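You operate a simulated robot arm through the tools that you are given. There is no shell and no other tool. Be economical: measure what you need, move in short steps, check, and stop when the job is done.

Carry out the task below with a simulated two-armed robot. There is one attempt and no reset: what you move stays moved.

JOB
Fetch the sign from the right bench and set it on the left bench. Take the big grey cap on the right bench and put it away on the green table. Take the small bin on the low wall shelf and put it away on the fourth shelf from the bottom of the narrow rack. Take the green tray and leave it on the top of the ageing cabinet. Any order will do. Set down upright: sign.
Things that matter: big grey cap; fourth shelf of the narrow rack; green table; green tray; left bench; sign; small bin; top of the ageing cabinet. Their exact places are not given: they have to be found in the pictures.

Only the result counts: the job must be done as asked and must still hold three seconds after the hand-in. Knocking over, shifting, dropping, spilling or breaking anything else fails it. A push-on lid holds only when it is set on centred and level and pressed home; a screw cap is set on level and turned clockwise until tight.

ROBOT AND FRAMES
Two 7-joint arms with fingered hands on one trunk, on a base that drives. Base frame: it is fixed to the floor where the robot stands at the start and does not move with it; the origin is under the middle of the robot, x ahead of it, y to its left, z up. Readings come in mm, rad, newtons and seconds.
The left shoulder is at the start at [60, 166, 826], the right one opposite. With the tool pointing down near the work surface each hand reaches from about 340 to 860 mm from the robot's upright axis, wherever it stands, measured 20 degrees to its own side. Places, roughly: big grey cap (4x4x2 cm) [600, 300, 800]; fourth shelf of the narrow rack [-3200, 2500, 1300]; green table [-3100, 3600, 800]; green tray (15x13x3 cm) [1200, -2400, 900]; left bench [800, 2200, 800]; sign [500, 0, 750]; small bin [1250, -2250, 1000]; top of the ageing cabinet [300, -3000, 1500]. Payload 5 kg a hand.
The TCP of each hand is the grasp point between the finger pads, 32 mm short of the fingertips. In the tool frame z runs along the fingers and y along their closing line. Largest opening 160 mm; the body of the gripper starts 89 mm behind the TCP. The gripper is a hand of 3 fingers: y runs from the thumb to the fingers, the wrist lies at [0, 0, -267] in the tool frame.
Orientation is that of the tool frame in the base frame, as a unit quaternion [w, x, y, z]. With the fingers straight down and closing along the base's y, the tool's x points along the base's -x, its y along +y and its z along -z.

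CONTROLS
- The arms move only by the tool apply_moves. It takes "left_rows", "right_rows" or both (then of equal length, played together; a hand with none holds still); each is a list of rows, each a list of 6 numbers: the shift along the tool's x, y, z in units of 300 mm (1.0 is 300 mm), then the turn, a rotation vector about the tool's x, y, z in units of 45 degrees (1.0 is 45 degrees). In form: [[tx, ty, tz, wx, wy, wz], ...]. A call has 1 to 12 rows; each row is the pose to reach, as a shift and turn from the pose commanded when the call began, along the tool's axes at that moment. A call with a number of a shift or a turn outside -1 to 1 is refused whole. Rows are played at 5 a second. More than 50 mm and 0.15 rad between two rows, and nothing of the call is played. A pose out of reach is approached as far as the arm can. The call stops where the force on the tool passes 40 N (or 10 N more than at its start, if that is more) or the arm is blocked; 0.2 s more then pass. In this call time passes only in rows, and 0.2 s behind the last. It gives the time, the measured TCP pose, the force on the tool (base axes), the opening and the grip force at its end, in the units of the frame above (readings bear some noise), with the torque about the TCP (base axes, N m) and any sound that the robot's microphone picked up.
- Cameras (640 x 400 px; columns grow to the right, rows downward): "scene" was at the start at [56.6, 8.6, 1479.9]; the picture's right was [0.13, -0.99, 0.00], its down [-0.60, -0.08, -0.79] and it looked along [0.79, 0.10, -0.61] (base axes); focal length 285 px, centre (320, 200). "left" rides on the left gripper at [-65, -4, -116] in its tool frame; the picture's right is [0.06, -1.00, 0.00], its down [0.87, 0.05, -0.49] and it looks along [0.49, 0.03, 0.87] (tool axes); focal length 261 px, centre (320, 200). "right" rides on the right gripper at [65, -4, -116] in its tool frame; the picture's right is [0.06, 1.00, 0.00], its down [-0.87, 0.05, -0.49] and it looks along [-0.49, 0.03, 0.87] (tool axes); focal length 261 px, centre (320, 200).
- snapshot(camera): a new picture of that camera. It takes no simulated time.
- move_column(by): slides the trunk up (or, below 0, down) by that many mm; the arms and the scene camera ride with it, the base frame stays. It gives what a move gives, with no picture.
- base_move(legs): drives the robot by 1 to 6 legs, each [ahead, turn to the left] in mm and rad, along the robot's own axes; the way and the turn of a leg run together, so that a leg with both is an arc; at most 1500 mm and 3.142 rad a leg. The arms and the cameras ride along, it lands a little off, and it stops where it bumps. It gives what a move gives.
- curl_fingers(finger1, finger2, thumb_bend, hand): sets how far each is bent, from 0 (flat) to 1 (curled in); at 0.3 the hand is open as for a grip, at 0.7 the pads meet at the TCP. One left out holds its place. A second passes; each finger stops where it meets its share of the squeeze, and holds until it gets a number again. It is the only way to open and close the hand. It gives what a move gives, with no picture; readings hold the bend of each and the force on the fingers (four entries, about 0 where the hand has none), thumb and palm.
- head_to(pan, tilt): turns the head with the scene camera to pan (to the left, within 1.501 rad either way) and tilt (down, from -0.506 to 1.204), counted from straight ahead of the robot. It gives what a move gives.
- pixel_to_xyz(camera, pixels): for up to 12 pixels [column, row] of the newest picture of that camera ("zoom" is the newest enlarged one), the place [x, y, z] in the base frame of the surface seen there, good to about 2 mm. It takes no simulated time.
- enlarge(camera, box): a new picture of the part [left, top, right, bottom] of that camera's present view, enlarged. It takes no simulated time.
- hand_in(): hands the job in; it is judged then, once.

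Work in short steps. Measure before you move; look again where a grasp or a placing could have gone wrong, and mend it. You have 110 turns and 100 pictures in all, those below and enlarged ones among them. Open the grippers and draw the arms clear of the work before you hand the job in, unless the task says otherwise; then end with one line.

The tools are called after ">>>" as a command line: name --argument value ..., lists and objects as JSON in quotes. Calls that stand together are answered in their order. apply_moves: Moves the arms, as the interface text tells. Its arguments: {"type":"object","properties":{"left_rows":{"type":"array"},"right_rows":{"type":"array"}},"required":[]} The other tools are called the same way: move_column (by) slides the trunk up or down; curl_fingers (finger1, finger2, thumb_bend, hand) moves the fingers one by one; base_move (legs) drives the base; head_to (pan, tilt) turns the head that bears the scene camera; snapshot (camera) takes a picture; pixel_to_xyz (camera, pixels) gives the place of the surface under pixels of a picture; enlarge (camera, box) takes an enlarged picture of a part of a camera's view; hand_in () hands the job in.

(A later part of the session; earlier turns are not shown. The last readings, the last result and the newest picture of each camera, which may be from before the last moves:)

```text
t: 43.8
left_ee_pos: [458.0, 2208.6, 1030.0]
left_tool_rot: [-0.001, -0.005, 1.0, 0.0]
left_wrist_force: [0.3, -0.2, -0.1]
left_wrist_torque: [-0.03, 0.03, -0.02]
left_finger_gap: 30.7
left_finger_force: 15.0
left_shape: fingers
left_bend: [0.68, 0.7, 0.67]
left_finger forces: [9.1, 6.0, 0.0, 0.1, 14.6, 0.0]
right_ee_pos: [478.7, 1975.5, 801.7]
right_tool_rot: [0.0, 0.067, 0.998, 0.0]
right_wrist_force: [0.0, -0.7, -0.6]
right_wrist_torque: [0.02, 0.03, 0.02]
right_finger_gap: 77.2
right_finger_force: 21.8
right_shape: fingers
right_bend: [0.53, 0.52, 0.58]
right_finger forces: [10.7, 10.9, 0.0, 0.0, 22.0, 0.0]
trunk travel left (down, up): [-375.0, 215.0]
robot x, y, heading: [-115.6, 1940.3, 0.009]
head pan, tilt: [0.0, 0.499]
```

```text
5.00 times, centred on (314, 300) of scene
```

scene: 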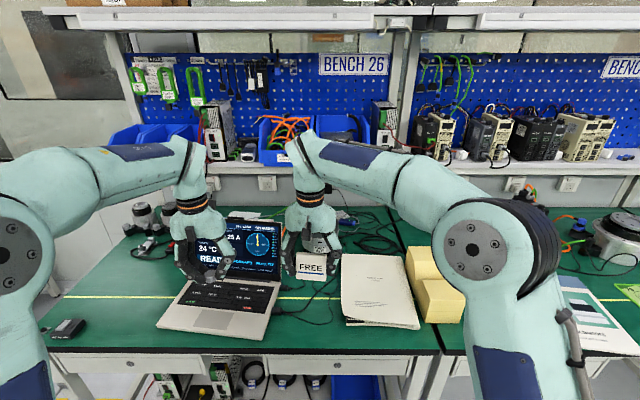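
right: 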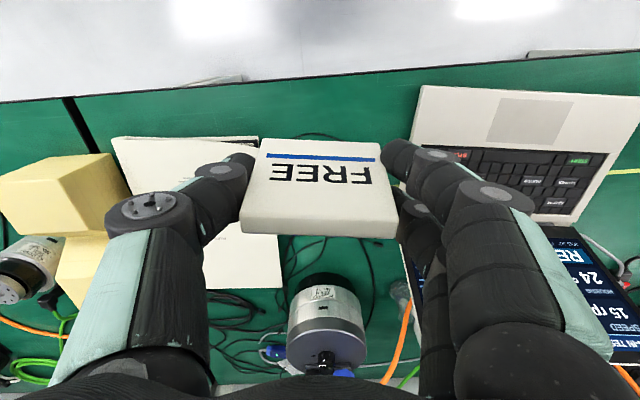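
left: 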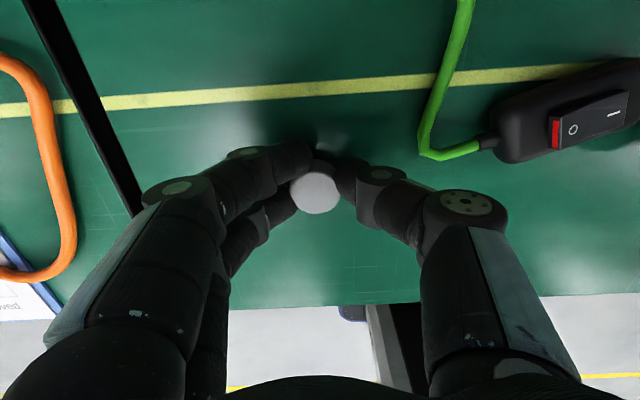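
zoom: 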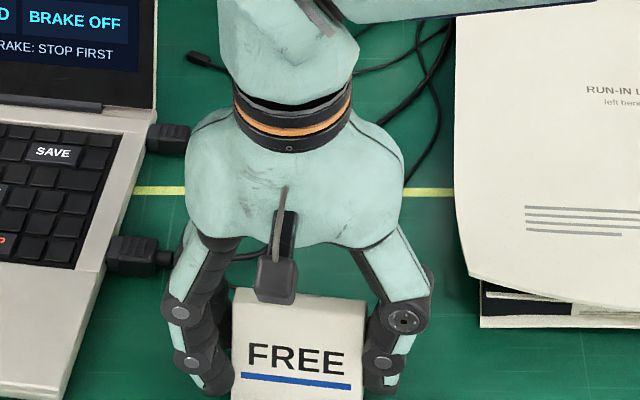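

Nearly down. Lower the last ~5 mm gently and release, opening the fingers moderately.

>>> apply_moves --right_rows '[[0, 0, 0.007, 0, 0, 0], [0, 0, 0.014, 0, 0, 0], [0, 0, 0.018, 0, 0, 0]]'

>>> curl_fingers --hand "right" --finger1 0.49 --finger2 0.49 --thumb_bend 0.54

>>> curl_fingers --hand "right" --finger1 0.44 --finger2 0.44 --thumb_bend 0.46

>>> apply_moves --right_rows '[[0, 0, -0.1, 0, 0, 0], [0, 0, -0.25, 0, 0, 0], [0, 0, -0.4, 0, 0, 0], [0, 0, -0.55, 0, 0, 0], [0, 0, -0.7, 0, 0, 0], [0, 0, -0.8, 0, 0, 0]]'

>>> enlarge --camera "scene" --box '[230, 260, 390, 360]'

```text
t: 44.6
left_ee_pos: [458.8, 2208.9, 1030.1]
left_tool_rot: [0.0, -0.005, 1.0, 0.0]
left_wrist_force: [0.1, 0.9, 0.5]
left_wrist_torque: [0.05, 0.03, 0.01]
left_finger_gap: 30.6
left_finger_force: 14.7
left_shape: fingers
left_bend: [0.68, 0.7, 0.67]
left_finger forces: [9.1, 6.1, 0.0, 0.1, 14.7, 0.1]
right_ee_pos: [478.2, 1975.0, 796.9]
right_tool_rot: [-0.001, 0.067, 0.998, 0.0]
right_wrist_force: [-0.4, 0.0, -0.6]
right_wrist_torque: [0.01, 0.02, -0.02]
right_finger_gap: 77.1
right_finger_force: 21.7
right_shape: fingers
right_bend: [0.53, 0.52, 0.58]
right_finger forces: [10.7, 11.1, 0.0, 0.0, 21.8, 0.1]
trunk travel left (down, up): [-375.0, 215.0]
robot x, y, heading: [-112.4, 1938.7, 0.013]
head pan, tilt: [0.0, 0.499]
```

```text
t: 45.6
left_ee_pos: [458.6, 2207.9, 1029.9]
left_tool_rot: [0.0, -0.006, 1.0, 0.0]
left_wrist_force: [-0.3, -0.1, -0.3]
left_wrist_torque: [-0.01, 0.01, -0.03]
left_finger_gap: 30.7
left_finger_force: 15.1
left_shape: fingers
left_bend: [0.68, 0.7, 0.67]
left_finger forces: [9.1, 6.0, 0.0, 0.1, 14.7, 0.0]
right_ee_pos: [478.0, 1974.3, 797.3]
right_tool_rot: [0.001, 0.066, 0.998, 0.0]
right_wrist_force: [0.4, 0.4, -0.4]
right_wrist_torque: [-0.03, -0.01, 0.04]
right_finger_gap: 82.0
right_finger_force: 1.2
right_shape: fingers
right_bend: [0.49, 0.49, 0.54]
right_finger forces: [0.0, 0.3, 0.0, 0.0, 0.7, 0.1]
trunk travel left (down, up): [-375.0, 215.0]
robot x, y, heading: [-114.8, 1942.2, 0.01]
head pan, tilt: [0.0, 0.499]
```

```text
t: 46.6
left_ee_pos: [459.4, 2209.4, 1030.3]
left_tool_rot: [0.0, -0.005, 1.0, 0.001]
left_wrist_force: [-0.2, 0.2, -0.3]
left_wrist_torque: [0.02, 0.0, 0.02]
left_finger_gap: 30.5
left_finger_force: 14.6
left_shape: fingers
left_bend: [0.68, 0.7, 0.67]
left_finger forces: [9.1, 6.0, 0.1, 0.0, 14.7, 0.0]
right_ee_pos: [478.8, 1974.6, 797.1]
right_tool_rot: [0.001, 0.067, 0.998, -0.001]
right_wrist_force: [0.3, -0.5, 0.0]
right_wrist_torque: [0.03, -0.04, -0.01]
right_finger_gap: 106.8
right_finger_force: 0.0
right_shape: fingers
right_bend: [0.44, 0.44, 0.46]
right_finger forces: [0.0, 0.0, 0.0, 0.0, 0.0, 0.1]
trunk travel left (down, up): [-375.0, 215.0]
robot x, y, heading: [-112.2, 1939.7, 0.008]
head pan, tilt: [0.0, 0.499]
```

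```text
t: 48.0
left_ee_pos: [459.4, 2209.1, 1029.5]
left_tool_rot: [0.001, -0.006, 1.0, 0.001]
left_wrist_force: [-0.2, 0.2, 0.7]
left_wrist_torque: [0.01, -0.04, -0.01]
left_finger_gap: 30.5
left_finger_force: 15.0
left_shape: fingers
left_bend: [0.68, 0.7, 0.67]
left_finger forces: [9.1, 5.9, 0.0, 0.0, 14.7, 0.1]
right_ee_pos: [477.2, 1975.0, 1038.8]
right_tool_rot: [-0.001, 0.067, 0.998, 0.0]
right_wrist_force: [-0.1, -0.3, -0.2]
right_wrist_torque: [-0.02, -0.01, 0.0]
right_finger_gap: 107.0
right_finger_force: 0.0
right_shape: fingers
right_bend: [0.44, 0.44, 0.46]
right_finger forces: [0.0, 0.0, 0.0, 0.1, 0.0, 0.0]
trunk travel left (down, up): [-375.0, 215.0]
robot x, y, heading: [-116.4, 1940.6, 0.012]
head pan, tilt: [0.0, 0.499]
```

```text
4.00 times, centred on (310, 310) of scene
```

zoom: 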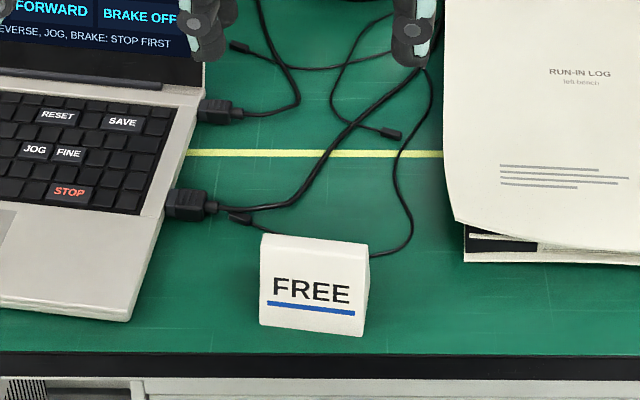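

The sign stands upright on the left bench. Next the cap: back off, turn around and look for the green table.

>>> base_move --legs '[[-450, 0], [0, 2.6]]'

>>> head_to --pan 0.0 --tilt 0.3

>>> snapshot --camera "scene"

```text
t: 56.9
left_ee_pos: [-1193.3, 1983.7, 1030.3]
left_tool_rot: [-0.001, 0.968, -0.25, 0.0]
left_wrist_force: [1.0, -0.8, 1.0]
left_wrist_torque: [-0.02, 0.04, -0.01]
left_finger_gap: 30.1
left_finger_force: 14.2
left_shape: fingers
left_bend: [0.68, 0.7, 0.67]
left_finger forces: [9.1, 4.9, 0.0, 0.0, 13.8, 0.0]
right_ee_pos: [-1095.9, 2195.6, 1038.2]
right_tool_rot: [0.0, 0.948, -0.319, 0.0]
right_wrist_force: [-0.9, -0.5, -0.1]
right_wrist_torque: [-0.01, -0.02, -0.03]
right_finger_gap: 107.2
right_finger_force: 0.1
right_shape: fingers
right_bend: [0.44, 0.44, 0.46]
right_finger forces: [0.0, 0.0, 0.0, 0.0, 0.1, 0.1]
trunk travel left (down, up): [-375.0, 215.0]
robot x, y, heading: [-562.2, 1933.8, 2.636]
head pan, tilt: [0.0, 0.499]
```

```text
t: 57.6
left_ee_pos: [-1194.4, 1982.8, 1029.7]
left_tool_rot: [0.0, 0.968, -0.25, -0.001]
left_wrist_force: [0.4, -0.4, 0.4]
left_wrist_torque: [-0.04, 0.02, -0.04]
left_finger_gap: 30.1
left_finger_force: 13.8
left_shape: fingers
left_bend: [0.68, 0.7, 0.67]
left_finger forces: [9.1, 4.9, 0.1, 0.1, 13.9, 0.0]
right_ee_pos: [-1093.6, 2198.0, 1038.7]
right_tool_rot: [-0.001, 0.947, -0.32, 0.0]
right_wrist_force: [0.0, 0.9, 0.2]
right_wrist_torque: [-0.02, 0.0, 0.02]
right_finger_gap: 107.0
right_finger_force: 0.0
right_shape: fingers
right_bend: [0.44, 0.44, 0.46]
right_finger forces: [0.1, 0.0, 0.0, 0.0, 0.0, 0.1]
trunk travel left (down, up): [-375.0, 215.0]
robot x, y, heading: [-565.1, 1933.6, 2.636]
head pan, tilt: [0.0, 0.3]
```

```text
71 pictures are left
```

scene: 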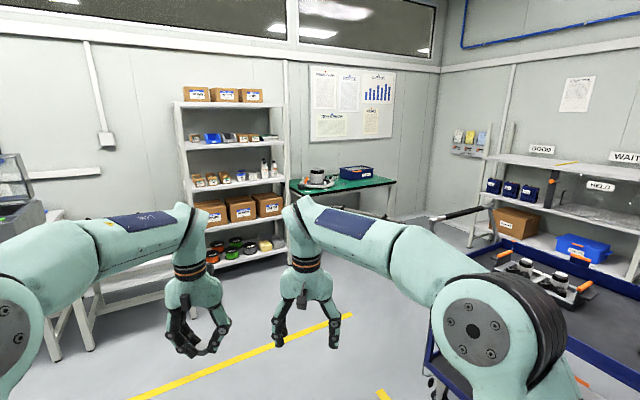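

The narrow rack (180–290 px) and the green table (340,185) are visible. I measure them and check the cap with the left camera.

>>> pixel_to_xyz --camera "scene" --pixels '[[300, 192], [380, 182], [350, 172], [318, 178], [355, 188], [345, 186], [190, 143], [275, 143], [275, 178], [275, 216], [190, 105], [430, 335]]'

>>> enlarge --camera "scene" --box '[160, 80, 416, 240]'

>>> enlarge --camera "left" --box '[200, 80, 456, 240]'

```text
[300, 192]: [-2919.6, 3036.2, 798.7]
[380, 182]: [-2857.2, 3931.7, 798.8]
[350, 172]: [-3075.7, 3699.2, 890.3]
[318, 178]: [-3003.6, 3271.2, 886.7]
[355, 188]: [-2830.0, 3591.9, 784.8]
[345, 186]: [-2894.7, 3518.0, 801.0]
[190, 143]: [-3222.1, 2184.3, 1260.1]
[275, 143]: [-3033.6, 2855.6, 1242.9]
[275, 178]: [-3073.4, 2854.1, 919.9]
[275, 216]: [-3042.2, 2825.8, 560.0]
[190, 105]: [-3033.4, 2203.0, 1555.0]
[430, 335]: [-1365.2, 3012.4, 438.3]
```

```text
2.50 times, centred on (288, 160) of scene
```

zoom: 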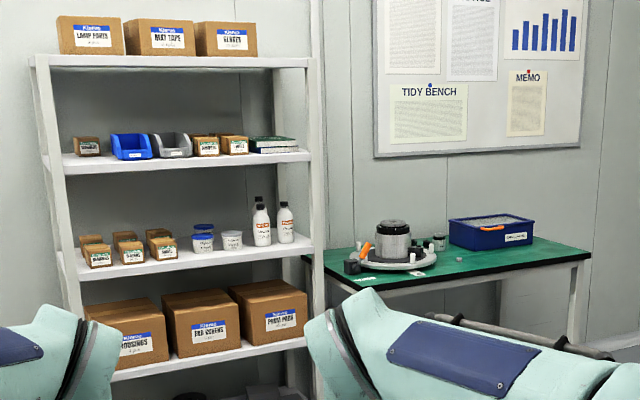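

```text
2.50 times, centred on (328, 160) of left
```

zoom: 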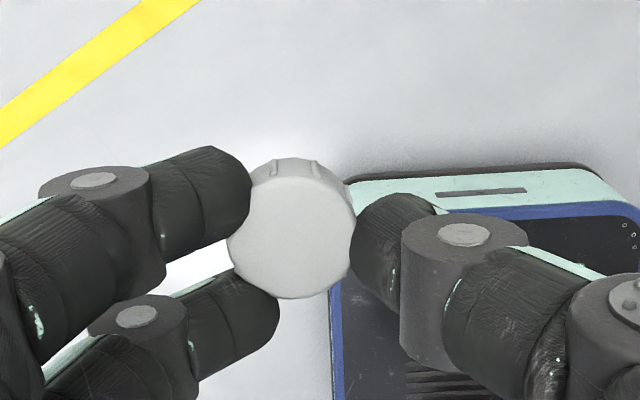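

Cap is secure. Narrow rack shelf heights read ≈560, 920, 1243, 1555 above the bottom one (~200), so the fourth is z≈1243. I drive round the trolley to stand before the green table.

>>> base_move --legs '[[0, 0.365], [1250, 0], [0, -1.145], [1250, 0], [0, 1.285]]'

>>> head_to --pan 0.0 --tilt 0.55

>>> snapshot --camera "scene"

```text
t: 77.1
left_ee_pos: [-2724.5, 3047.9, 1029.8]
left_tool_rot: [-0.001, 1.0, -0.001, 0.0]
left_wrist_force: [-0.4, -0.4, 0.5]
left_wrist_torque: [0.02, -0.01, -0.01]
left_finger_gap: 29.9
left_finger_force: 13.2
left_shape: fingers
left_bend: [0.68, 0.7, 0.68]
left_finger forces: [8.8, 4.4, 0.0, 0.0, 12.8, 0.0]
right_ee_pos: [-2741.0, 3284.4, 1038.0]
right_tool_rot: [0.0, 0.997, -0.074, 0.0]
right_wrist_force: [0.0, 0.8, 0.5]
right_wrist_torque: [0.04, 0.0, 0.04]
right_finger_gap: 107.2
right_finger_force: 0.0
right_shape: fingers
right_bend: [0.44, 0.44, 0.46]
right_finger forces: [0.1, 0.0, 0.1, 0.0, 0.0, 0.0]
trunk travel left (down, up): [-375.0, 215.0]
robot x, y, heading: [-2148.1, 3308.6, 3.136]
head pan, tilt: [0.0, 0.3]
```

```text
t: 77.8
left_ee_pos: [-2724.1, 3048.4, 1030.3]
left_tool_rot: [0.0, 1.0, -0.001, 0.0]
left_wrist_force: [0.3, 0.9, 0.2]
left_wrist_torque: [0.03, 0.0, -0.02]
left_finger_gap: 29.7
left_finger_force: 13.5
left_shape: fingers
left_bend: [0.68, 0.7, 0.68]
left_finger forces: [8.8, 4.5, 0.1, 0.0, 12.8, 0.0]
right_ee_pos: [-2740.4, 3282.2, 1037.9]
right_tool_rot: [0.0, 0.997, -0.073, 0.0]
right_wrist_force: [-0.8, -0.4, -0.4]
right_wrist_torque: [0.02, 0.01, -0.01]
right_finger_gap: 107.1
right_finger_force: 0.0
right_shape: fingers
right_bend: [0.44, 0.44, 0.46]
right_finger forces: [0.0, 0.0, 0.0, 0.0, 0.1, 0.1]
trunk travel left (down, up): [-375.0, 215.0]
robot x, y, heading: [-2146.9, 3307.1, 3.137]
head pan, tilt: [0.0, 0.55]
```

```text
68 pictures are left
```

scene: 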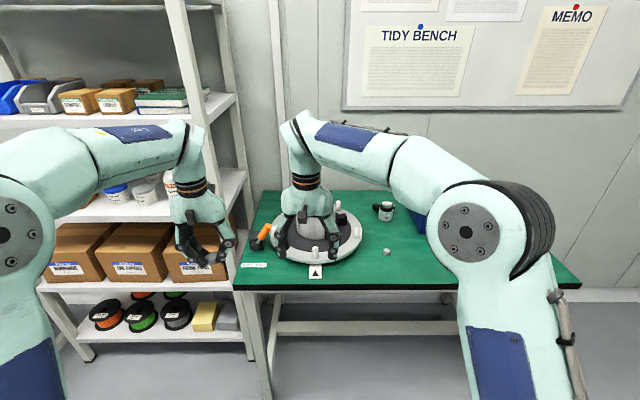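

Free table top is right of the turntable, around (400–440,265). I measure it.

>>> pixel_to_xyz --camera "scene" --pixels '[[387, 252], [400, 272], [430, 265], [400, 240], [385, 211], [360, 245], [420, 225], [316, 270], [370, 285], [550, 280]]'

```text
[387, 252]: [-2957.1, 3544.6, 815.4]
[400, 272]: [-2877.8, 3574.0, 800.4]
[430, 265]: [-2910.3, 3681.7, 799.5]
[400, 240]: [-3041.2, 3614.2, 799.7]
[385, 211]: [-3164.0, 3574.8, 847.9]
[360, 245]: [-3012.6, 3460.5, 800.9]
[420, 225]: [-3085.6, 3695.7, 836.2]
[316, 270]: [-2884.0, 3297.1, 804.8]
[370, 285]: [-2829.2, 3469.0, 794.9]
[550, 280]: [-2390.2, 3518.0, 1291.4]
```

I shift the robot to put the left hand over about (-2900,3650), clear of the nut at (-2957,3545).

>>> base_move --legs '[[0, -1.282], [628, 0], [0, 1.282]]'

>>> snapshot --camera "scene"

>>> snapshot --camera "left"

```text
t: 87.7
left_ee_pos: [-2897.8, 3651.3, 1030.3]
left_tool_rot: [0.0, 1.0, 0.0, 0.0]
left_wrist_force: [0.3, -0.5, -0.8]
left_wrist_torque: [0.01, -0.05, -0.04]
left_finger_gap: 29.4
left_finger_force: 12.2
left_shape: fingers
left_bend: [0.68, 0.7, 0.68]
left_finger forces: [9.0, 4.2, 0.0, 0.0, 11.6, 0.1]
right_ee_pos: [-2914.2, 3886.1, 1037.2]
right_tool_rot: [0.0, 0.997, -0.073, 0.0]
right_wrist_force: [0.9, -0.3, 0.3]
right_wrist_torque: [0.01, -0.03, -0.03]
right_finger_gap: 106.9
right_finger_force: 0.0
right_shape: fingers
right_bend: [0.44, 0.44, 0.46]
right_finger forces: [0.1, 0.1, 0.0, 0.0, 0.1, 0.0]
trunk travel left (down, up): [-375.0, 215.0]
robot x, y, heading: [-2319.8, 3912.9, 3.141]
head pan, tilt: [0.0, 0.55]
```

```text
67 pictures are left
```

scene: 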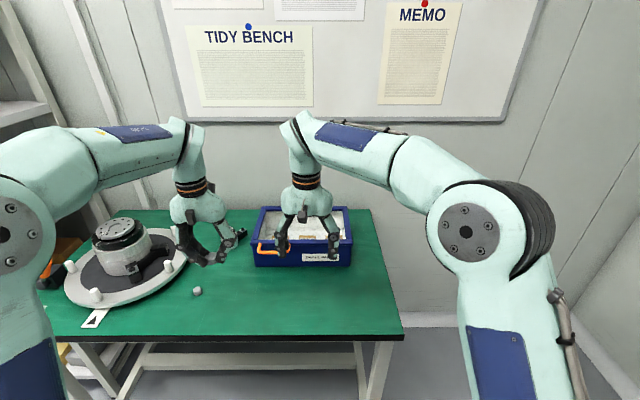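

```text
66 pictures are left
```

left: 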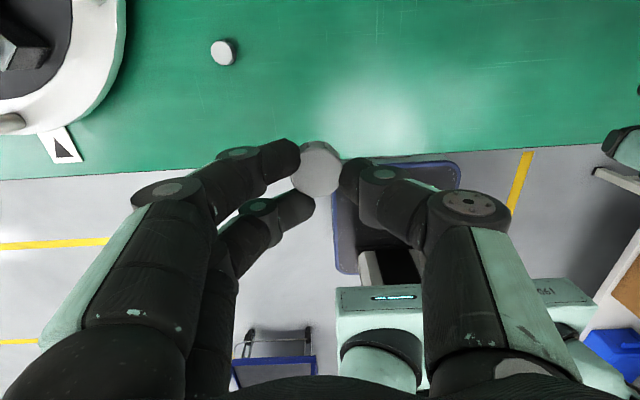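

Clear below. Lower the cap to TCP z≈840 (table top 800), then feel for contact.

>>> apply_moves --left_rows '[[0, 0, 0.15, 0, 0, 0], [0, 0, 0.3, 0, 0, 0], [0, 0, 0.45, 0, 0, 0], [0, 0, 0.55, 0, 0, 0], [0, 0, 0.6, 0, 0, 0], [0, 0, 0.62, 0, 0, 0], [0, 0, 0.63, 0, 0, 0], [0, 0, 0.637, 0, 0, 0]]'

>>> snapshot --camera "left"

```text
t: 89.5
left_ee_pos: [-2897.3, 3651.9, 838.9]
left_tool_rot: [0.0, 1.0, 0.0, 0.0]
left_wrist_force: [0.0, -0.5, 0.3]
left_wrist_torque: [0.0, -0.01, 0.0]
left_finger_gap: 29.1
left_finger_force: 13.3
left_shape: fingers
left_bend: [0.68, 0.71, 0.68]
left_finger forces: [9.1, 4.4, 0.0, 0.1, 11.5, 0.1]
right_ee_pos: [-2915.1, 3887.2, 1038.5]
right_tool_rot: [0.0, 0.997, -0.072, 0.0]
right_wrist_force: [0.2, 0.3, -0.4]
right_wrist_torque: [0.02, 0.01, -0.01]
right_finger_gap: 107.0
right_finger_force: 0.1
right_shape: fingers
right_bend: [0.44, 0.44, 0.46]
right_finger forces: [0.1, 0.0, 0.0, 0.1, 0.0, 0.0]
trunk travel left (down, up): [-375.0, 215.0]
robot x, y, heading: [-2324.0, 3914.1, 3.14]
head pan, tilt: [0.0, 0.55]
```

```text
65 pictures are left
```

left: 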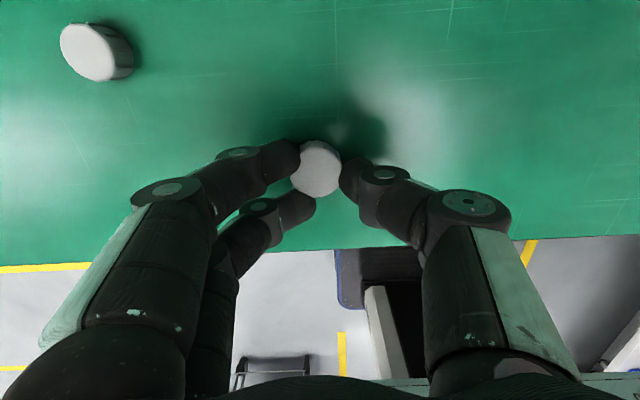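

Just at table height with no force yet; I go down 3 mm more, release, and lift.

>>> apply_moves --left_rows '[[0, 0, 0.005, 0, 0, 0], [0, 0, 0.01, 0, 0, 0]]'

>>> curl_fingers --hand "left" --finger1 0.56 --finger2 0.56 --thumb_bend 0.56

>>> apply_moves --left_rows '[[0, 0, -0.05, 0, 0, 0], [0, 0, -0.15, 0, 0, 0], [0, 0, -0.3, 0, 0, 0], [0, 0, -0.45, 0, 0, 0], [0, 0, -0.63, 0, 0, 0]]'

>>> snapshot --camera "left"

```text
t: 90.1
left_ee_pos: [-2896.9, 3651.8, 836.5]
left_tool_rot: [0.0, 1.0, 0.0, -0.001]
left_wrist_force: [1.3, 0.2, 1.5]
left_wrist_torque: [0.04, 0.01, -0.02]
left_finger_gap: 29.0
left_finger_force: 13.6
left_shape: fingers
left_bend: [0.68, 0.71, 0.68]
left_finger forces: [9.7, 4.7, 0.1, 0.1, 13.5, 0.1]
right_ee_pos: [-2913.9, 3887.0, 1037.5]
right_tool_rot: [0.0, 0.997, -0.073, 0.0]
right_wrist_force: [-0.1, 0.7, 0.1]
right_wrist_torque: [0.03, -0.01, -0.02]
right_finger_gap: 107.0
right_finger_force: 0.0
right_shape: fingers
right_bend: [0.44, 0.44, 0.46]
right_finger forces: [0.0, 0.1, 0.0, 0.0, 0.0, 0.1]
trunk travel left (down, up): [-375.0, 215.0]
robot x, y, heading: [-2317.3, 3914.9, 3.14]
head pan, tilt: [0.0, 0.55]
```

```text
t: 91.2
left_ee_pos: [-2898.4, 3651.5, 839.5]
left_tool_rot: [-0.001, 1.0, -0.001, -0.006]
left_wrist_force: [3.5, 0.1, 19.5]
left_wrist_torque: [0.1, -0.25, -0.03]
left_finger_gap: 53.0
left_finger_force: 9.7
left_shape: fingers
left_bend: [0.58, 0.59, 0.58]
left_finger forces: [3.1, 5.6, 0.1, 0.0, 11.4, 0.1]
right_ee_pos: [-2913.4, 3886.8, 1038.8]
right_tool_rot: [0.001, 0.997, -0.072, 0.0]
right_wrist_force: [-0.1, -0.2, 0.2]
right_wrist_torque: [0.02, 0.0, -0.01]
right_finger_gap: 107.1
right_finger_force: 0.0
right_shape: fingers
right_bend: [0.44, 0.44, 0.46]
right_finger forces: [0.0, 0.0, 0.1, 0.0, 0.0, 0.0]
trunk travel left (down, up): [-375.0, 215.0]
robot x, y, heading: [-2321.6, 3915.4, 3.14]
head pan, tilt: [0.0, 0.55]
stopped (left hand): the force on the tool passed its limit (the readings are from after the stop); the commanded pose is now the measured one
```

```text
refused: row 5 steps farther than a row can; nothing moved
```

```text
64 pictures are left
```

left: 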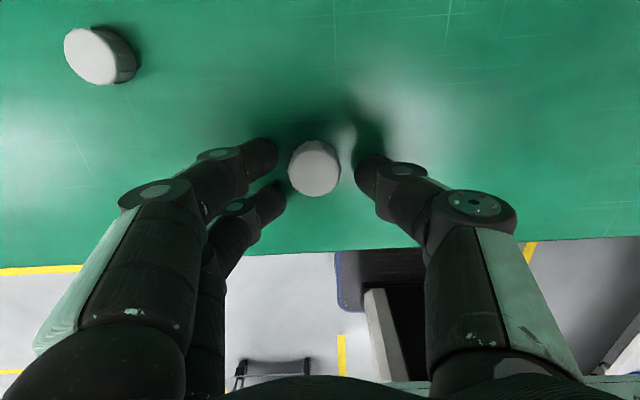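

The cap is free and standing on the table. Lift the hand straight up in smaller steps.

>>> apply_moves --left_rows '[[0, 0, -0.05, 0, 0, 0], [0, 0, -0.15, 0, 0, 0], [0, 0, -0.3, 0, 0, 0], [0, 0, -0.45, 0, 0, 0], [0, 0, -0.6, 0, 0, 0], [0, 0, -0.66, 0, 0, 0]]'

>>> curl_fingers --hand "left" --finger1 0.3 --finger2 0.3 --thumb_bend 0.3

>>> curl_fingers --hand "right" --finger1 0.3 --finger2 0.3 --thumb_bend 0.3

>>> snapshot --camera "scene"

```text
t: 92.6
left_ee_pos: [-2897.6, 3652.1, 1036.5]
left_tool_rot: [0.0, 1.0, 0.0, -0.003]
left_wrist_force: [0.5, -0.2, 0.5]
left_wrist_torque: [0.02, 0.04, 0.01]
left_finger_gap: 62.5
left_finger_force: 0.0
left_shape: fingers
left_bend: [0.56, 0.56, 0.56]
left_finger forces: [0.0, 0.1, 0.1, 0.0, 0.0, 0.1]
right_ee_pos: [-2914.1, 3886.7, 1037.2]
right_tool_rot: [0.0, 0.997, -0.072, -0.001]
right_wrist_force: [0.7, 0.0, -1.0]
right_wrist_torque: [0.0, 0.03, 0.0]
right_finger_gap: 107.2
right_finger_force: 0.1
right_shape: fingers
right_bend: [0.44, 0.44, 0.46]
right_finger forces: [0.0, 0.0, 0.0, 0.0, 0.0, 0.1]
trunk travel left (down, up): [-375.0, 215.0]
robot x, y, heading: [-2322.6, 3913.7, 3.139]
head pan, tilt: [0.0, 0.55]
```

```text
t: 93.6
left_ee_pos: [-2897.8, 3651.6, 1035.8]
left_tool_rot: [0.001, 1.0, -0.001, -0.003]
left_wrist_force: [0.5, -1.1, 0.3]
left_wrist_torque: [0.02, -0.01, 0.01]
left_finger_gap: 167.3
left_finger_force: 0.1
left_shape: fingers
left_bend: [0.3, 0.3, 0.3]
left_finger forces: [0.0, 0.0, 0.0, 0.1, 0.0, 0.0]
right_ee_pos: [-2915.1, 3887.8, 1038.7]
right_tool_rot: [-0.001, 0.997, -0.073, 0.0]
right_wrist_force: [0.1, -0.4, 0.8]
right_wrist_torque: [-0.01, -0.02, 0.01]
right_finger_gap: 107.1
right_finger_force: 0.0
right_shape: fingers
right_bend: [0.44, 0.44, 0.46]
right_finger forces: [0.1, 0.1, 0.0, 0.0, 0.0, 0.0]
trunk travel left (down, up): [-375.0, 215.0]
robot x, y, heading: [-2318.3, 3916.0, 3.137]
head pan, tilt: [0.0, 0.55]
```

```text
t: 94.6
left_ee_pos: [-2895.3, 3651.4, 1034.4]
left_tool_rot: [0.0, 1.0, -0.001, -0.003]
left_wrist_force: [0.5, -0.1, -0.7]
left_wrist_torque: [-0.01, 0.0, 0.02]
left_finger_gap: 167.7
left_finger_force: 0.0
left_shape: fingers
left_bend: [0.3, 0.3, 0.3]
left_finger forces: [0.0, 0.0, 0.0, 0.0, 0.0, 0.0]
right_ee_pos: [-2913.4, 3886.6, 1038.0]
right_tool_rot: [0.0, 0.997, -0.072, 0.0]
right_wrist_force: [-0.6, -0.3, 0.2]
right_wrist_torque: [0.01, -0.03, -0.01]
right_finger_gap: 167.7
right_finger_force: 0.0
right_shape: fingers
right_bend: [0.3, 0.3, 0.3]
right_finger forces: [0.0, 0.0, 0.1, 0.1, 0.0, 0.0]
trunk travel left (down, up): [-375.0, 215.0]
robot x, y, heading: [-2318.2, 3914.6, 3.139]
head pan, tilt: [0.0, 0.55]
```

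```text
63 pictures are left
```

scene: 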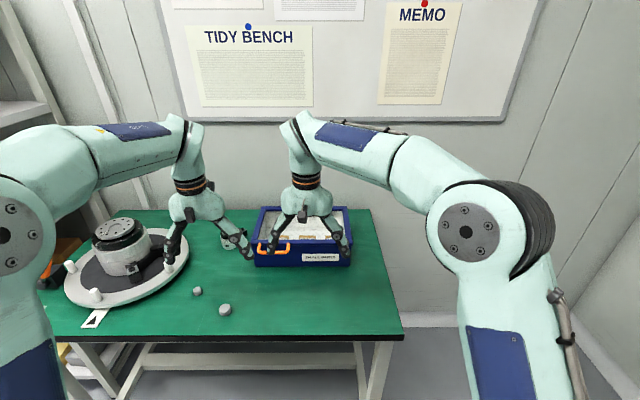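

The cap stands on the green table. On the way I'll pass the narrow rack and inspect its fourth shelf with the head turned right.

>>> base_move --legs '[[-200, 0], [0, 1.573], [1400, 0]]'

>>> head_to --pan -1.5 --tilt 0.15

>>> snapshot --camera "scene"

>>> head_to --pan 0.0 --tilt 0.3

>>> snapshot --camera "scene"

```text
t: 106.6
left_ee_pos: [-1883.1, 1934.7, 1035.7]
left_tool_rot: [0.002, 0.711, 0.703, -0.002]
left_wrist_force: [0.6, -0.2, 0.1]
left_wrist_torque: [0.01, -0.02, 0.01]
left_finger_gap: 167.4
left_finger_force: 0.0
left_shape: fingers
left_bend: [0.3, 0.3, 0.3]
left_finger forces: [0.0, 0.0, 0.1, 0.1, 0.0, 0.1]
right_ee_pos: [-2117.6, 1919.7, 1038.4]
right_tool_rot: [0.0, 0.762, 0.648, -0.001]
right_wrist_force: [0.5, 1.1, -0.1]
right_wrist_torque: [-0.01, -0.04, 0.01]
right_finger_gap: 167.4
right_finger_force: 0.1
right_shape: fingers
right_bend: [0.3, 0.3, 0.3]
right_finger forces: [0.0, 0.1, 0.0, 0.0, 0.0, 0.0]
trunk travel left (down, up): [-375.0, 215.0]
robot x, y, heading: [-2137.6, 2513.5, -1.583]
head pan, tilt: [0.0, 0.55]
```

```text
t: 108.2
left_ee_pos: [-1883.1, 1934.0, 1035.6]
left_tool_rot: [0.001, 0.712, 0.702, -0.002]
left_wrist_force: [0.1, 0.1, -0.1]
left_wrist_torque: [0.03, -0.02, -0.02]
left_finger_gap: 167.7
left_finger_force: 0.0
left_shape: fingers
left_bend: [0.3, 0.3, 0.3]
left_finger forces: [0.0, 0.0, 0.0, 0.0, 0.1, 0.1]
right_ee_pos: [-2117.4, 1919.5, 1037.4]
right_tool_rot: [0.0, 0.761, 0.649, 0.0]
right_wrist_force: [0.0, -1.0, 0.7]
right_wrist_torque: [0.0, -0.02, 0.0]
right_finger_gap: 167.8
right_finger_force: 0.1
right_shape: fingers
right_bend: [0.3, 0.3, 0.3]
right_finger forces: [0.0, 0.0, 0.0, 0.0, 0.0, 0.0]
trunk travel left (down, up): [-375.0, 215.0]
robot x, y, heading: [-2137.0, 2513.3, -1.586]
head pan, tilt: [-1.499, 0.15]
```

```text
62 pictures are left
```

scene: 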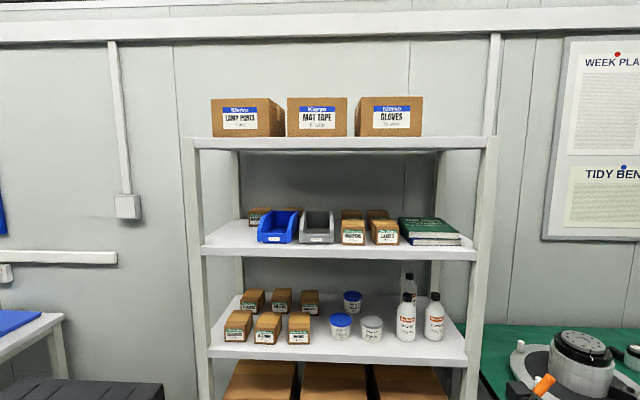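

```text
t: 109.8
left_ee_pos: [-1882.4, 1934.2, 1035.6]
left_tool_rot: [0.001, 0.712, 0.702, -0.002]
left_wrist_force: [-0.2, 0.2, 0.4]
left_wrist_torque: [0.0, 0.02, -0.02]
left_finger_gap: 167.6
left_finger_force: 0.1
left_shape: fingers
left_bend: [0.3, 0.3, 0.3]
left_finger forces: [0.1, 0.0, 0.0, 0.0, 0.1, 0.0]
right_ee_pos: [-2117.9, 1918.8, 1037.9]
right_tool_rot: [0.0, 0.761, 0.649, 0.0]
right_wrist_force: [-0.6, 0.1, 0.6]
right_wrist_torque: [0.01, -0.01, 0.01]
right_finger_gap: 167.7
right_finger_force: 0.1
right_shape: fingers
right_bend: [0.3, 0.3, 0.3]
right_finger forces: [0.0, 0.0, 0.0, 0.1, 0.1, 0.1]
trunk travel left (down, up): [-375.0, 215.0]
robot x, y, heading: [-2138.5, 2515.0, -1.585]
head pan, tilt: [0.0, 0.3]
```

```text
61 pictures are left
```

scene: 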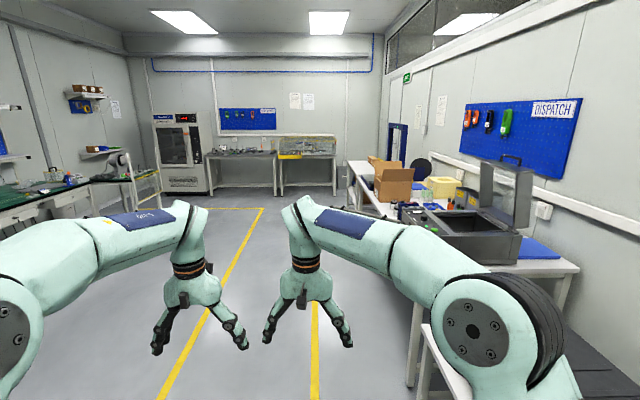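

The 4th shelf has free space at its left end (px 210–255). Now measuring landmarks for the trip to the right wall shelf.

>>> pixel_to_xyz --camera "scene" --pixels '[[180, 185], [158, 205], [240, 158], [130, 190], [150, 205], [95, 152], [100, 150], [355, 200], [410, 380], [280, 175], [60, 205], [180, 117]]'

>>> enlarge --camera "scene" --box '[0, 60, 256, 220]'

```text
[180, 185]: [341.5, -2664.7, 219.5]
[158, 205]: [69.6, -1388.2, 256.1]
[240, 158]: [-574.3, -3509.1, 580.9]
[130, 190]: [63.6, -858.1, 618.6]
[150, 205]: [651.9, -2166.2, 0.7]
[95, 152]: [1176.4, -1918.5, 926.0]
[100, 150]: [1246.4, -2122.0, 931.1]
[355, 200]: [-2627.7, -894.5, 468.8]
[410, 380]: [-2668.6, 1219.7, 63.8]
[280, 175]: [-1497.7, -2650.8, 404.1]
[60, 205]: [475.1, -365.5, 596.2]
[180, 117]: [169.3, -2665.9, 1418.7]
```

```text
2.50 times, centred on (128, 140) of scene
```

zoom: 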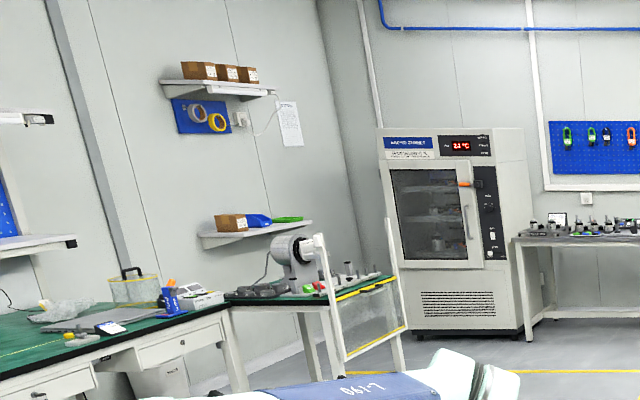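

Corridor to the wall shelf is between the machine bench (y>-1400) and the cabinet front (y≈-2665). I drive to (-900,-2050), then face +x.

>>> base_move --legs '[[0, 0.282], [1500, 0], [1500, 0], [1500, 0], [230, 0], [0, 1.303]]'

>>> head_to --pan 0.0 --tilt 0.2

>>> snapshot --camera "scene"

```text
t: 136.7
left_ee_pos: [-264.7, -1735.6, 1037.7]
left_tool_rot: [0.003, -0.014, 1.0, 0.0]
left_wrist_force: [0.5, 0.0, 0.4]
left_wrist_torque: [-0.03, -0.02, -0.03]
left_finger_gap: 167.7
left_finger_force: 0.1
left_shape: fingers
left_bend: [0.3, 0.3, 0.3]
left_finger forces: [0.1, 0.0, 0.0, 0.0, 0.0, 0.1]
right_ee_pos: [-239.3, -1970.9, 1037.8]
right_tool_rot: [0.0, 0.057, 0.998, 0.0]
right_wrist_force: [-0.3, 0.3, -0.8]
right_wrist_torque: [-0.03, 0.01, -0.01]
right_finger_gap: 167.4
right_finger_force: 0.1
right_shape: fingers
right_bend: [0.3, 0.3, 0.3]
right_finger forces: [0.0, 0.0, 0.0, 0.0, 0.0, 0.0]
trunk travel left (down, up): [-375.0, 215.0]
robot x, y, heading: [-834.4, -2018.9, 0.027]
head pan, tilt: [0.0, 0.3]
```

```text
t: 137.4
left_ee_pos: [-263.9, -1736.8, 1035.5]
left_tool_rot: [0.003, -0.013, 1.0, 0.0]
left_wrist_force: [0.4, -0.2, 0.0]
left_wrist_torque: [0.02, -0.03, -0.01]
left_finger_gap: 167.6
left_finger_force: 0.0
left_shape: fingers
left_bend: [0.3, 0.3, 0.3]
left_finger forces: [0.0, 0.0, 0.0, 0.0, 0.0, 0.0]
right_ee_pos: [-240.9, -1970.7, 1038.2]
right_tool_rot: [0.0, 0.058, 0.998, 0.0]
right_wrist_force: [0.1, 0.1, 0.2]
right_wrist_torque: [0.01, 0.01, 0.02]
right_finger_gap: 167.4
right_finger_force: 0.1
right_shape: fingers
right_bend: [0.3, 0.3, 0.3]
right_finger forces: [0.0, 0.0, 0.0, 0.1, 0.0, 0.0]
trunk travel left (down, up): [-375.0, 215.0]
robot x, y, heading: [-834.7, -2015.0, 0.028]
head pan, tilt: [0.0, 0.201]
```

```text
59 pictures are left
```

scene: 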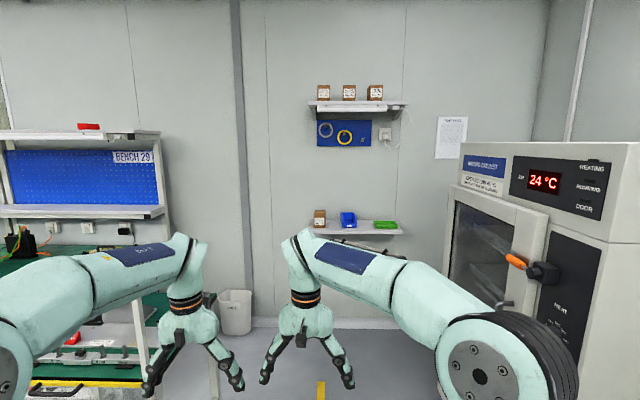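

The blue bin (348,220) and the green tray (385,225) sit on the low wall shelf; the cabinet is to the right. Measuring.

>>> enlarge --camera "scene" --box '[290, 190, 418, 270]'

>>> pixel_to_xyz --camera "zoom" --pixels '[[150, 160], [290, 150], [290, 185], [470, 175], [430, 160], [520, 195], [440, 215], [160, 205], [590, 200]]'

>>> pixel_to_xyz --camera "scene" --pixels '[[470, 150], [620, 150], [600, 238], [460, 180], [455, 270], [490, 143], [630, 143]]'

```text
5.00 times, centred on (354, 230) of scene
```

zoom: 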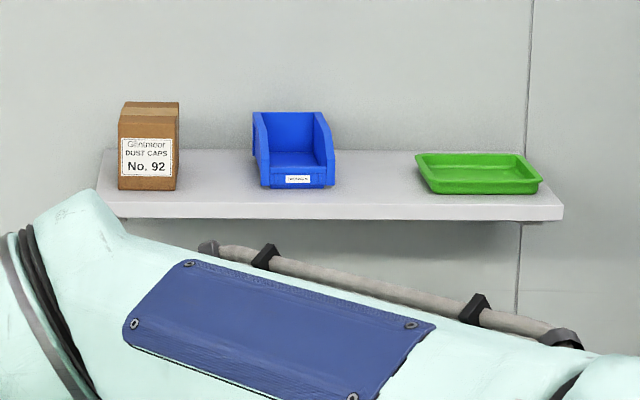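

```text
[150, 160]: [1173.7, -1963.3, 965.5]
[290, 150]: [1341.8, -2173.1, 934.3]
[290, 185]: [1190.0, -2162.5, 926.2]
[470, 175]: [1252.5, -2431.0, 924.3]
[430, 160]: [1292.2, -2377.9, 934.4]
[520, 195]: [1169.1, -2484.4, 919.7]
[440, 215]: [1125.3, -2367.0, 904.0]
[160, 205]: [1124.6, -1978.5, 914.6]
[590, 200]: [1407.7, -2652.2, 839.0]
```

```text
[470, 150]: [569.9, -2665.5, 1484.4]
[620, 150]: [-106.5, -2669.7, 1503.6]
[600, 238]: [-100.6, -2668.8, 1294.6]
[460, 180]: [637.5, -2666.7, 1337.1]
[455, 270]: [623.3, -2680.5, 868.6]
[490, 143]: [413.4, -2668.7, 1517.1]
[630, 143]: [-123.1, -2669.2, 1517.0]
```

Shelf top z≈913, front x≈1125; bin centre ≈(1255,-2168), tray ≈(1225,-2425). Cabinet front is y≈-2665, top ≳1520. I drive to (450,-2140) and raise the column for view.

>>> base_move --legs '[[0, -0.125], [1285, 0], [0, 0.097]]'

>>> move_column --by 170

>>> head_to --pan -0.1 --tilt 0.55

>>> snapshot --camera "scene"

```text
t: 144.9
left_ee_pos: [1008.8, -1861.9, 1035.4]
left_tool_rot: [0.004, -0.007, 1.0, 0.0]
left_wrist_force: [0.0, 0.1, 0.0]
left_wrist_torque: [-0.04, -0.05, -0.01]
left_finger_gap: 168.0
left_finger_force: 0.1
left_shape: fingers
left_bend: [0.3, 0.3, 0.3]
left_finger forces: [0.0, 0.1, 0.1, 0.1, 0.0, 0.0]
right_ee_pos: [1029.4, -2097.0, 1038.5]
right_tool_rot: [0.0, 0.066, 0.998, 0.0]
right_wrist_force: [0.1, 0.7, 0.2]
right_wrist_torque: [0.0, -0.03, -0.03]
right_finger_gap: 167.8
right_finger_force: 0.1
right_shape: fingers
right_bend: [0.3, 0.3, 0.3]
right_finger forces: [0.0, 0.0, 0.0, 0.0, 0.0, 0.1]
trunk travel left (down, up): [-375.0, 215.0]
robot x, y, heading: [436.9, -2130.1, 0.009]
head pan, tilt: [0.0, 0.201]
```

```text
t: 146.8
left_ee_pos: [1010.3, -1862.3, 1206.3]
left_tool_rot: [0.004, -0.007, 1.0, 0.0]
left_wrist_force: [-0.5, -0.4, -0.4]
left_wrist_torque: [-0.02, -0.04, 0.01]
left_finger_gap: 167.7
left_finger_force: 0.1
left_shape: fingers
left_bend: [0.3, 0.3, 0.3]
left_finger forces: [0.0, 0.0, 0.0, 0.0, 0.1, 0.0]
right_ee_pos: [1030.3, -2097.3, 1207.1]
right_tool_rot: [0.001, 0.066, 0.998, 0.0]
right_wrist_force: [-1.1, -0.8, -0.8]
right_wrist_torque: [-0.02, 0.01, 0.04]
right_finger_gap: 167.5
right_finger_force: 0.0
right_shape: fingers
right_bend: [0.3, 0.3, 0.3]
right_finger forces: [0.0, 0.0, 0.0, 0.0, 0.0, 0.1]
trunk travel left (down, up): [-545.0, 45.0]
robot x, y, heading: [435.8, -2132.8, 0.008]
head pan, tilt: [0.0, 0.201]
```

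```text
t: 147.7
left_ee_pos: [1009.5, -1862.6, 1206.5]
left_tool_rot: [0.004, -0.007, 1.0, 0.0]
left_wrist_force: [-0.7, 0.2, 0.0]
left_wrist_torque: [0.0, 0.01, -0.02]
left_finger_gap: 167.6
left_finger_force: 0.1
left_shape: fingers
left_bend: [0.3, 0.3, 0.3]
left_finger forces: [0.0, 0.0, 0.0, 0.1, 0.0, 0.0]
right_ee_pos: [1029.9, -2097.4, 1208.2]
right_tool_rot: [0.001, 0.065, 0.998, 0.001]
right_wrist_force: [-0.2, -0.3, 0.9]
right_wrist_torque: [-0.01, -0.02, 0.01]
right_finger_gap: 167.9
right_finger_force: 0.2
right_shape: fingers
right_bend: [0.3, 0.3, 0.3]
right_finger forces: [0.0, 0.0, 0.0, 0.0, 0.1, 0.0]
trunk travel left (down, up): [-545.0, 45.0]
robot x, y, heading: [433.4, -2130.7, 0.007]
head pan, tilt: [-0.099, 0.55]
```

```text
57 pictures are left
```

scene: 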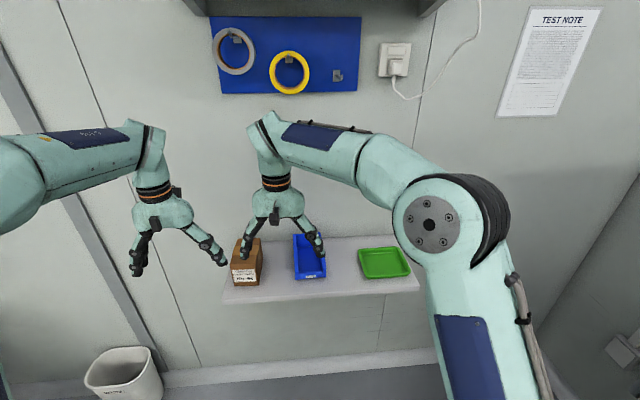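

I zoom in on bin and tray and measure their corners.

>>> enlarge --camera "scene" --box '[220, 220, 428, 350]'

>>> pixel_to_xyz --camera "zoom" --pixels '[[425, 92], [568, 85], [590, 165], [450, 180], [500, 130], [235, 150], [328, 150], [240, 182], [322, 178], [280, 110], [400, 150], [120, 190]]'

```text
3.08 times, centred on (324, 285) of scene
```

zoom: 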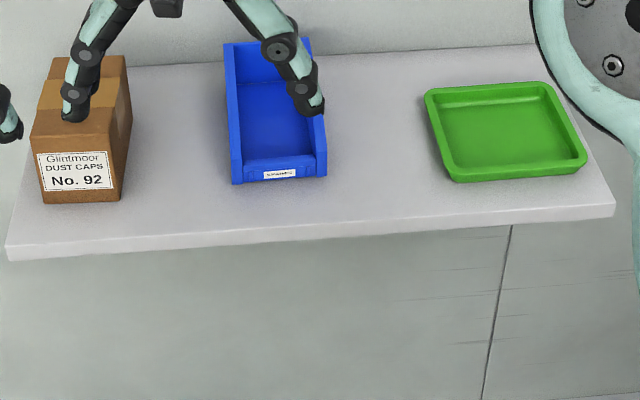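

```text
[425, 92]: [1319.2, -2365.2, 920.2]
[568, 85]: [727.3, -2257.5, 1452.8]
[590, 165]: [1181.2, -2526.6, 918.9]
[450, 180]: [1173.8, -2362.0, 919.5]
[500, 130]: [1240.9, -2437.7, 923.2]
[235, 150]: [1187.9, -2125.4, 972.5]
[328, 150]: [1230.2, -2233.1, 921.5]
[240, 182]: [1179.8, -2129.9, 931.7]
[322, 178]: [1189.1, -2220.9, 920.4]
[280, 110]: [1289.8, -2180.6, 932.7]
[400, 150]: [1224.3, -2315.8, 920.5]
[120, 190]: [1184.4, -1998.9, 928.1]
```

Shelf top z≈920; tray spans x 1172–1305, y −2363…−2518; bin x 1180–1310, y −2128…−2222, sides to ~972. Right hand takes the tray (tilted, thumb and lower finger across y), starting with a sideways move and yaw fix.

>>> apply_moves --right_rows '[[-0.003, -0.134, 0, 0, 0, -0.024], [-0.006, -0.268, 0, 0, 0, -0.047], [-0.009, -0.402, 0, 0, 0, -0.071], [-0.012, -0.536, 0, 0, 0, -0.095], [-0.016, -0.67, 0, 0, 0, -0.118], [-0.019, -0.804, 0, 0, 0, -0.142], [-0.022, -0.938, 0, 0, 0, -0.166]]'

>>> curl_fingers --hand "right" --finger1 0.24 --finger2 0.24 --thumb_bend 0.24

>>> snapshot --camera "scene"

```text
t: 149.2
left_ee_pos: [1009.5, -1863.4, 1206.7]
left_tool_rot: [0.003, -0.007, 1.0, 0.001]
left_wrist_force: [0.8, -0.7, 0.3]
left_wrist_torque: [0.03, -0.01, -0.01]
left_finger_gap: 167.7
left_finger_force: 0.0
left_shape: fingers
left_bend: [0.3, 0.3, 0.3]
left_finger forces: [0.0, 0.1, 0.0, 0.0, 0.0, 0.0]
right_ee_pos: [999.3, -2380.8, 1206.7]
right_tool_rot: [0.0, 0.0, 1.0, 0.001]
right_wrist_force: [0.0, -1.0, -0.4]
right_wrist_torque: [0.01, -0.01, 0.0]
right_finger_gap: 167.6
right_finger_force: 0.0
right_shape: fingers
right_bend: [0.3, 0.3, 0.3]
right_finger forces: [0.1, 0.1, 0.0, 0.0, 0.0, 0.1]
trunk travel left (down, up): [-545.0, 45.0]
robot x, y, heading: [436.4, -2133.6, 0.012]
head pan, tilt: [-0.099, 0.55]
```

```text
t: 150.2
left_ee_pos: [1010.2, -1862.2, 1205.7]
left_tool_rot: [0.004, -0.007, 1.0, 0.0]
left_wrist_force: [-0.1, -0.3, 0.1]
left_wrist_torque: [0.02, -0.03, -0.01]
left_finger_gap: 167.7
left_finger_force: 0.1
left_shape: fingers
left_bend: [0.3, 0.3, 0.3]
left_finger forces: [0.1, 0.1, 0.0, 0.0, 0.1, 0.0]
right_ee_pos: [998.7, -2379.2, 1207.3]
right_tool_rot: [0.0, 0.0, 1.0, 0.0]
right_wrist_force: [0.2, 1.1, -0.1]
right_wrist_torque: [0.0, -0.01, 0.02]
right_finger_gap: 182.6
right_finger_force: 0.1
right_shape: fingers
right_bend: [0.24, 0.24, 0.24]
right_finger forces: [0.0, 0.1, 0.0, 0.1, 0.0, 0.0]
trunk travel left (down, up): [-545.0, 45.0]
robot x, y, heading: [439.4, -2131.3, 0.013]
head pan, tilt: [-0.099, 0.55]
```

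```text
55 pictures are left
```

scene: 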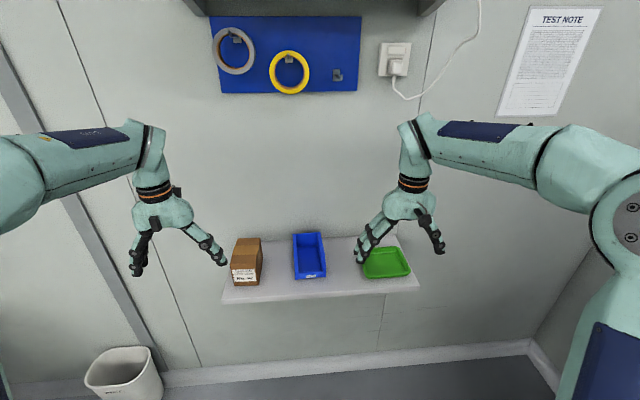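

Now tilt the right hand (first 36°) while moving over to y≈−2440.

>>> apply_moves --right_rows '[[0.0, -0.04, 0.04, 0, -0.16, 0], [0.0, -0.08, 0.08, 0, -0.32, 0], [0.0, -0.12, 0.12, 0, -0.48, 0], [0.0, -0.16, 0.16, 0, -0.64, 0], [0.0, -0.2, 0.2, 0, -0.8, 0]]'

>>> snapshot --camera "scene"

```text
t: 151.4
left_ee_pos: [1009.7, -1863.1, 1207.2]
left_tool_rot: [0.003, -0.006, 1.0, 0.0]
left_wrist_force: [-0.3, 0.2, 0.2]
left_wrist_torque: [0.01, 0.0, -0.01]
left_finger_gap: 167.7
left_finger_force: 0.1
left_shape: fingers
left_bend: [0.3, 0.3, 0.3]
left_finger forces: [0.1, 0.0, 0.0, 0.0, 0.0, 0.1]
right_ee_pos: [1000.3, -2437.2, 1147.3]
right_tool_rot: [0.31, 0.0, 0.951, 0.001]
right_wrist_force: [0.5, -0.3, -0.1]
right_wrist_torque: [-0.02, 0.01, 0.04]
right_finger_gap: 183.2
right_finger_force: 0.0
right_shape: fingers
right_bend: [0.24, 0.24, 0.24]
right_finger forces: [0.0, 0.0, 0.0, 0.0, 0.1, 0.0]
trunk travel left (down, up): [-545.0, 45.0]
robot x, y, heading: [436.8, -2134.8, 0.015]
head pan, tilt: [-0.099, 0.55]
```

```text
54 pictures are left
```

scene: 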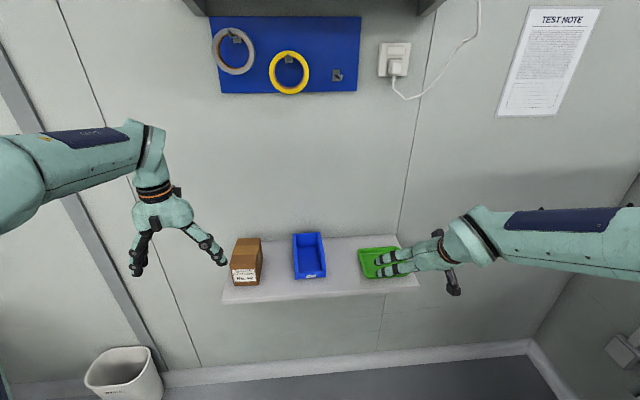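

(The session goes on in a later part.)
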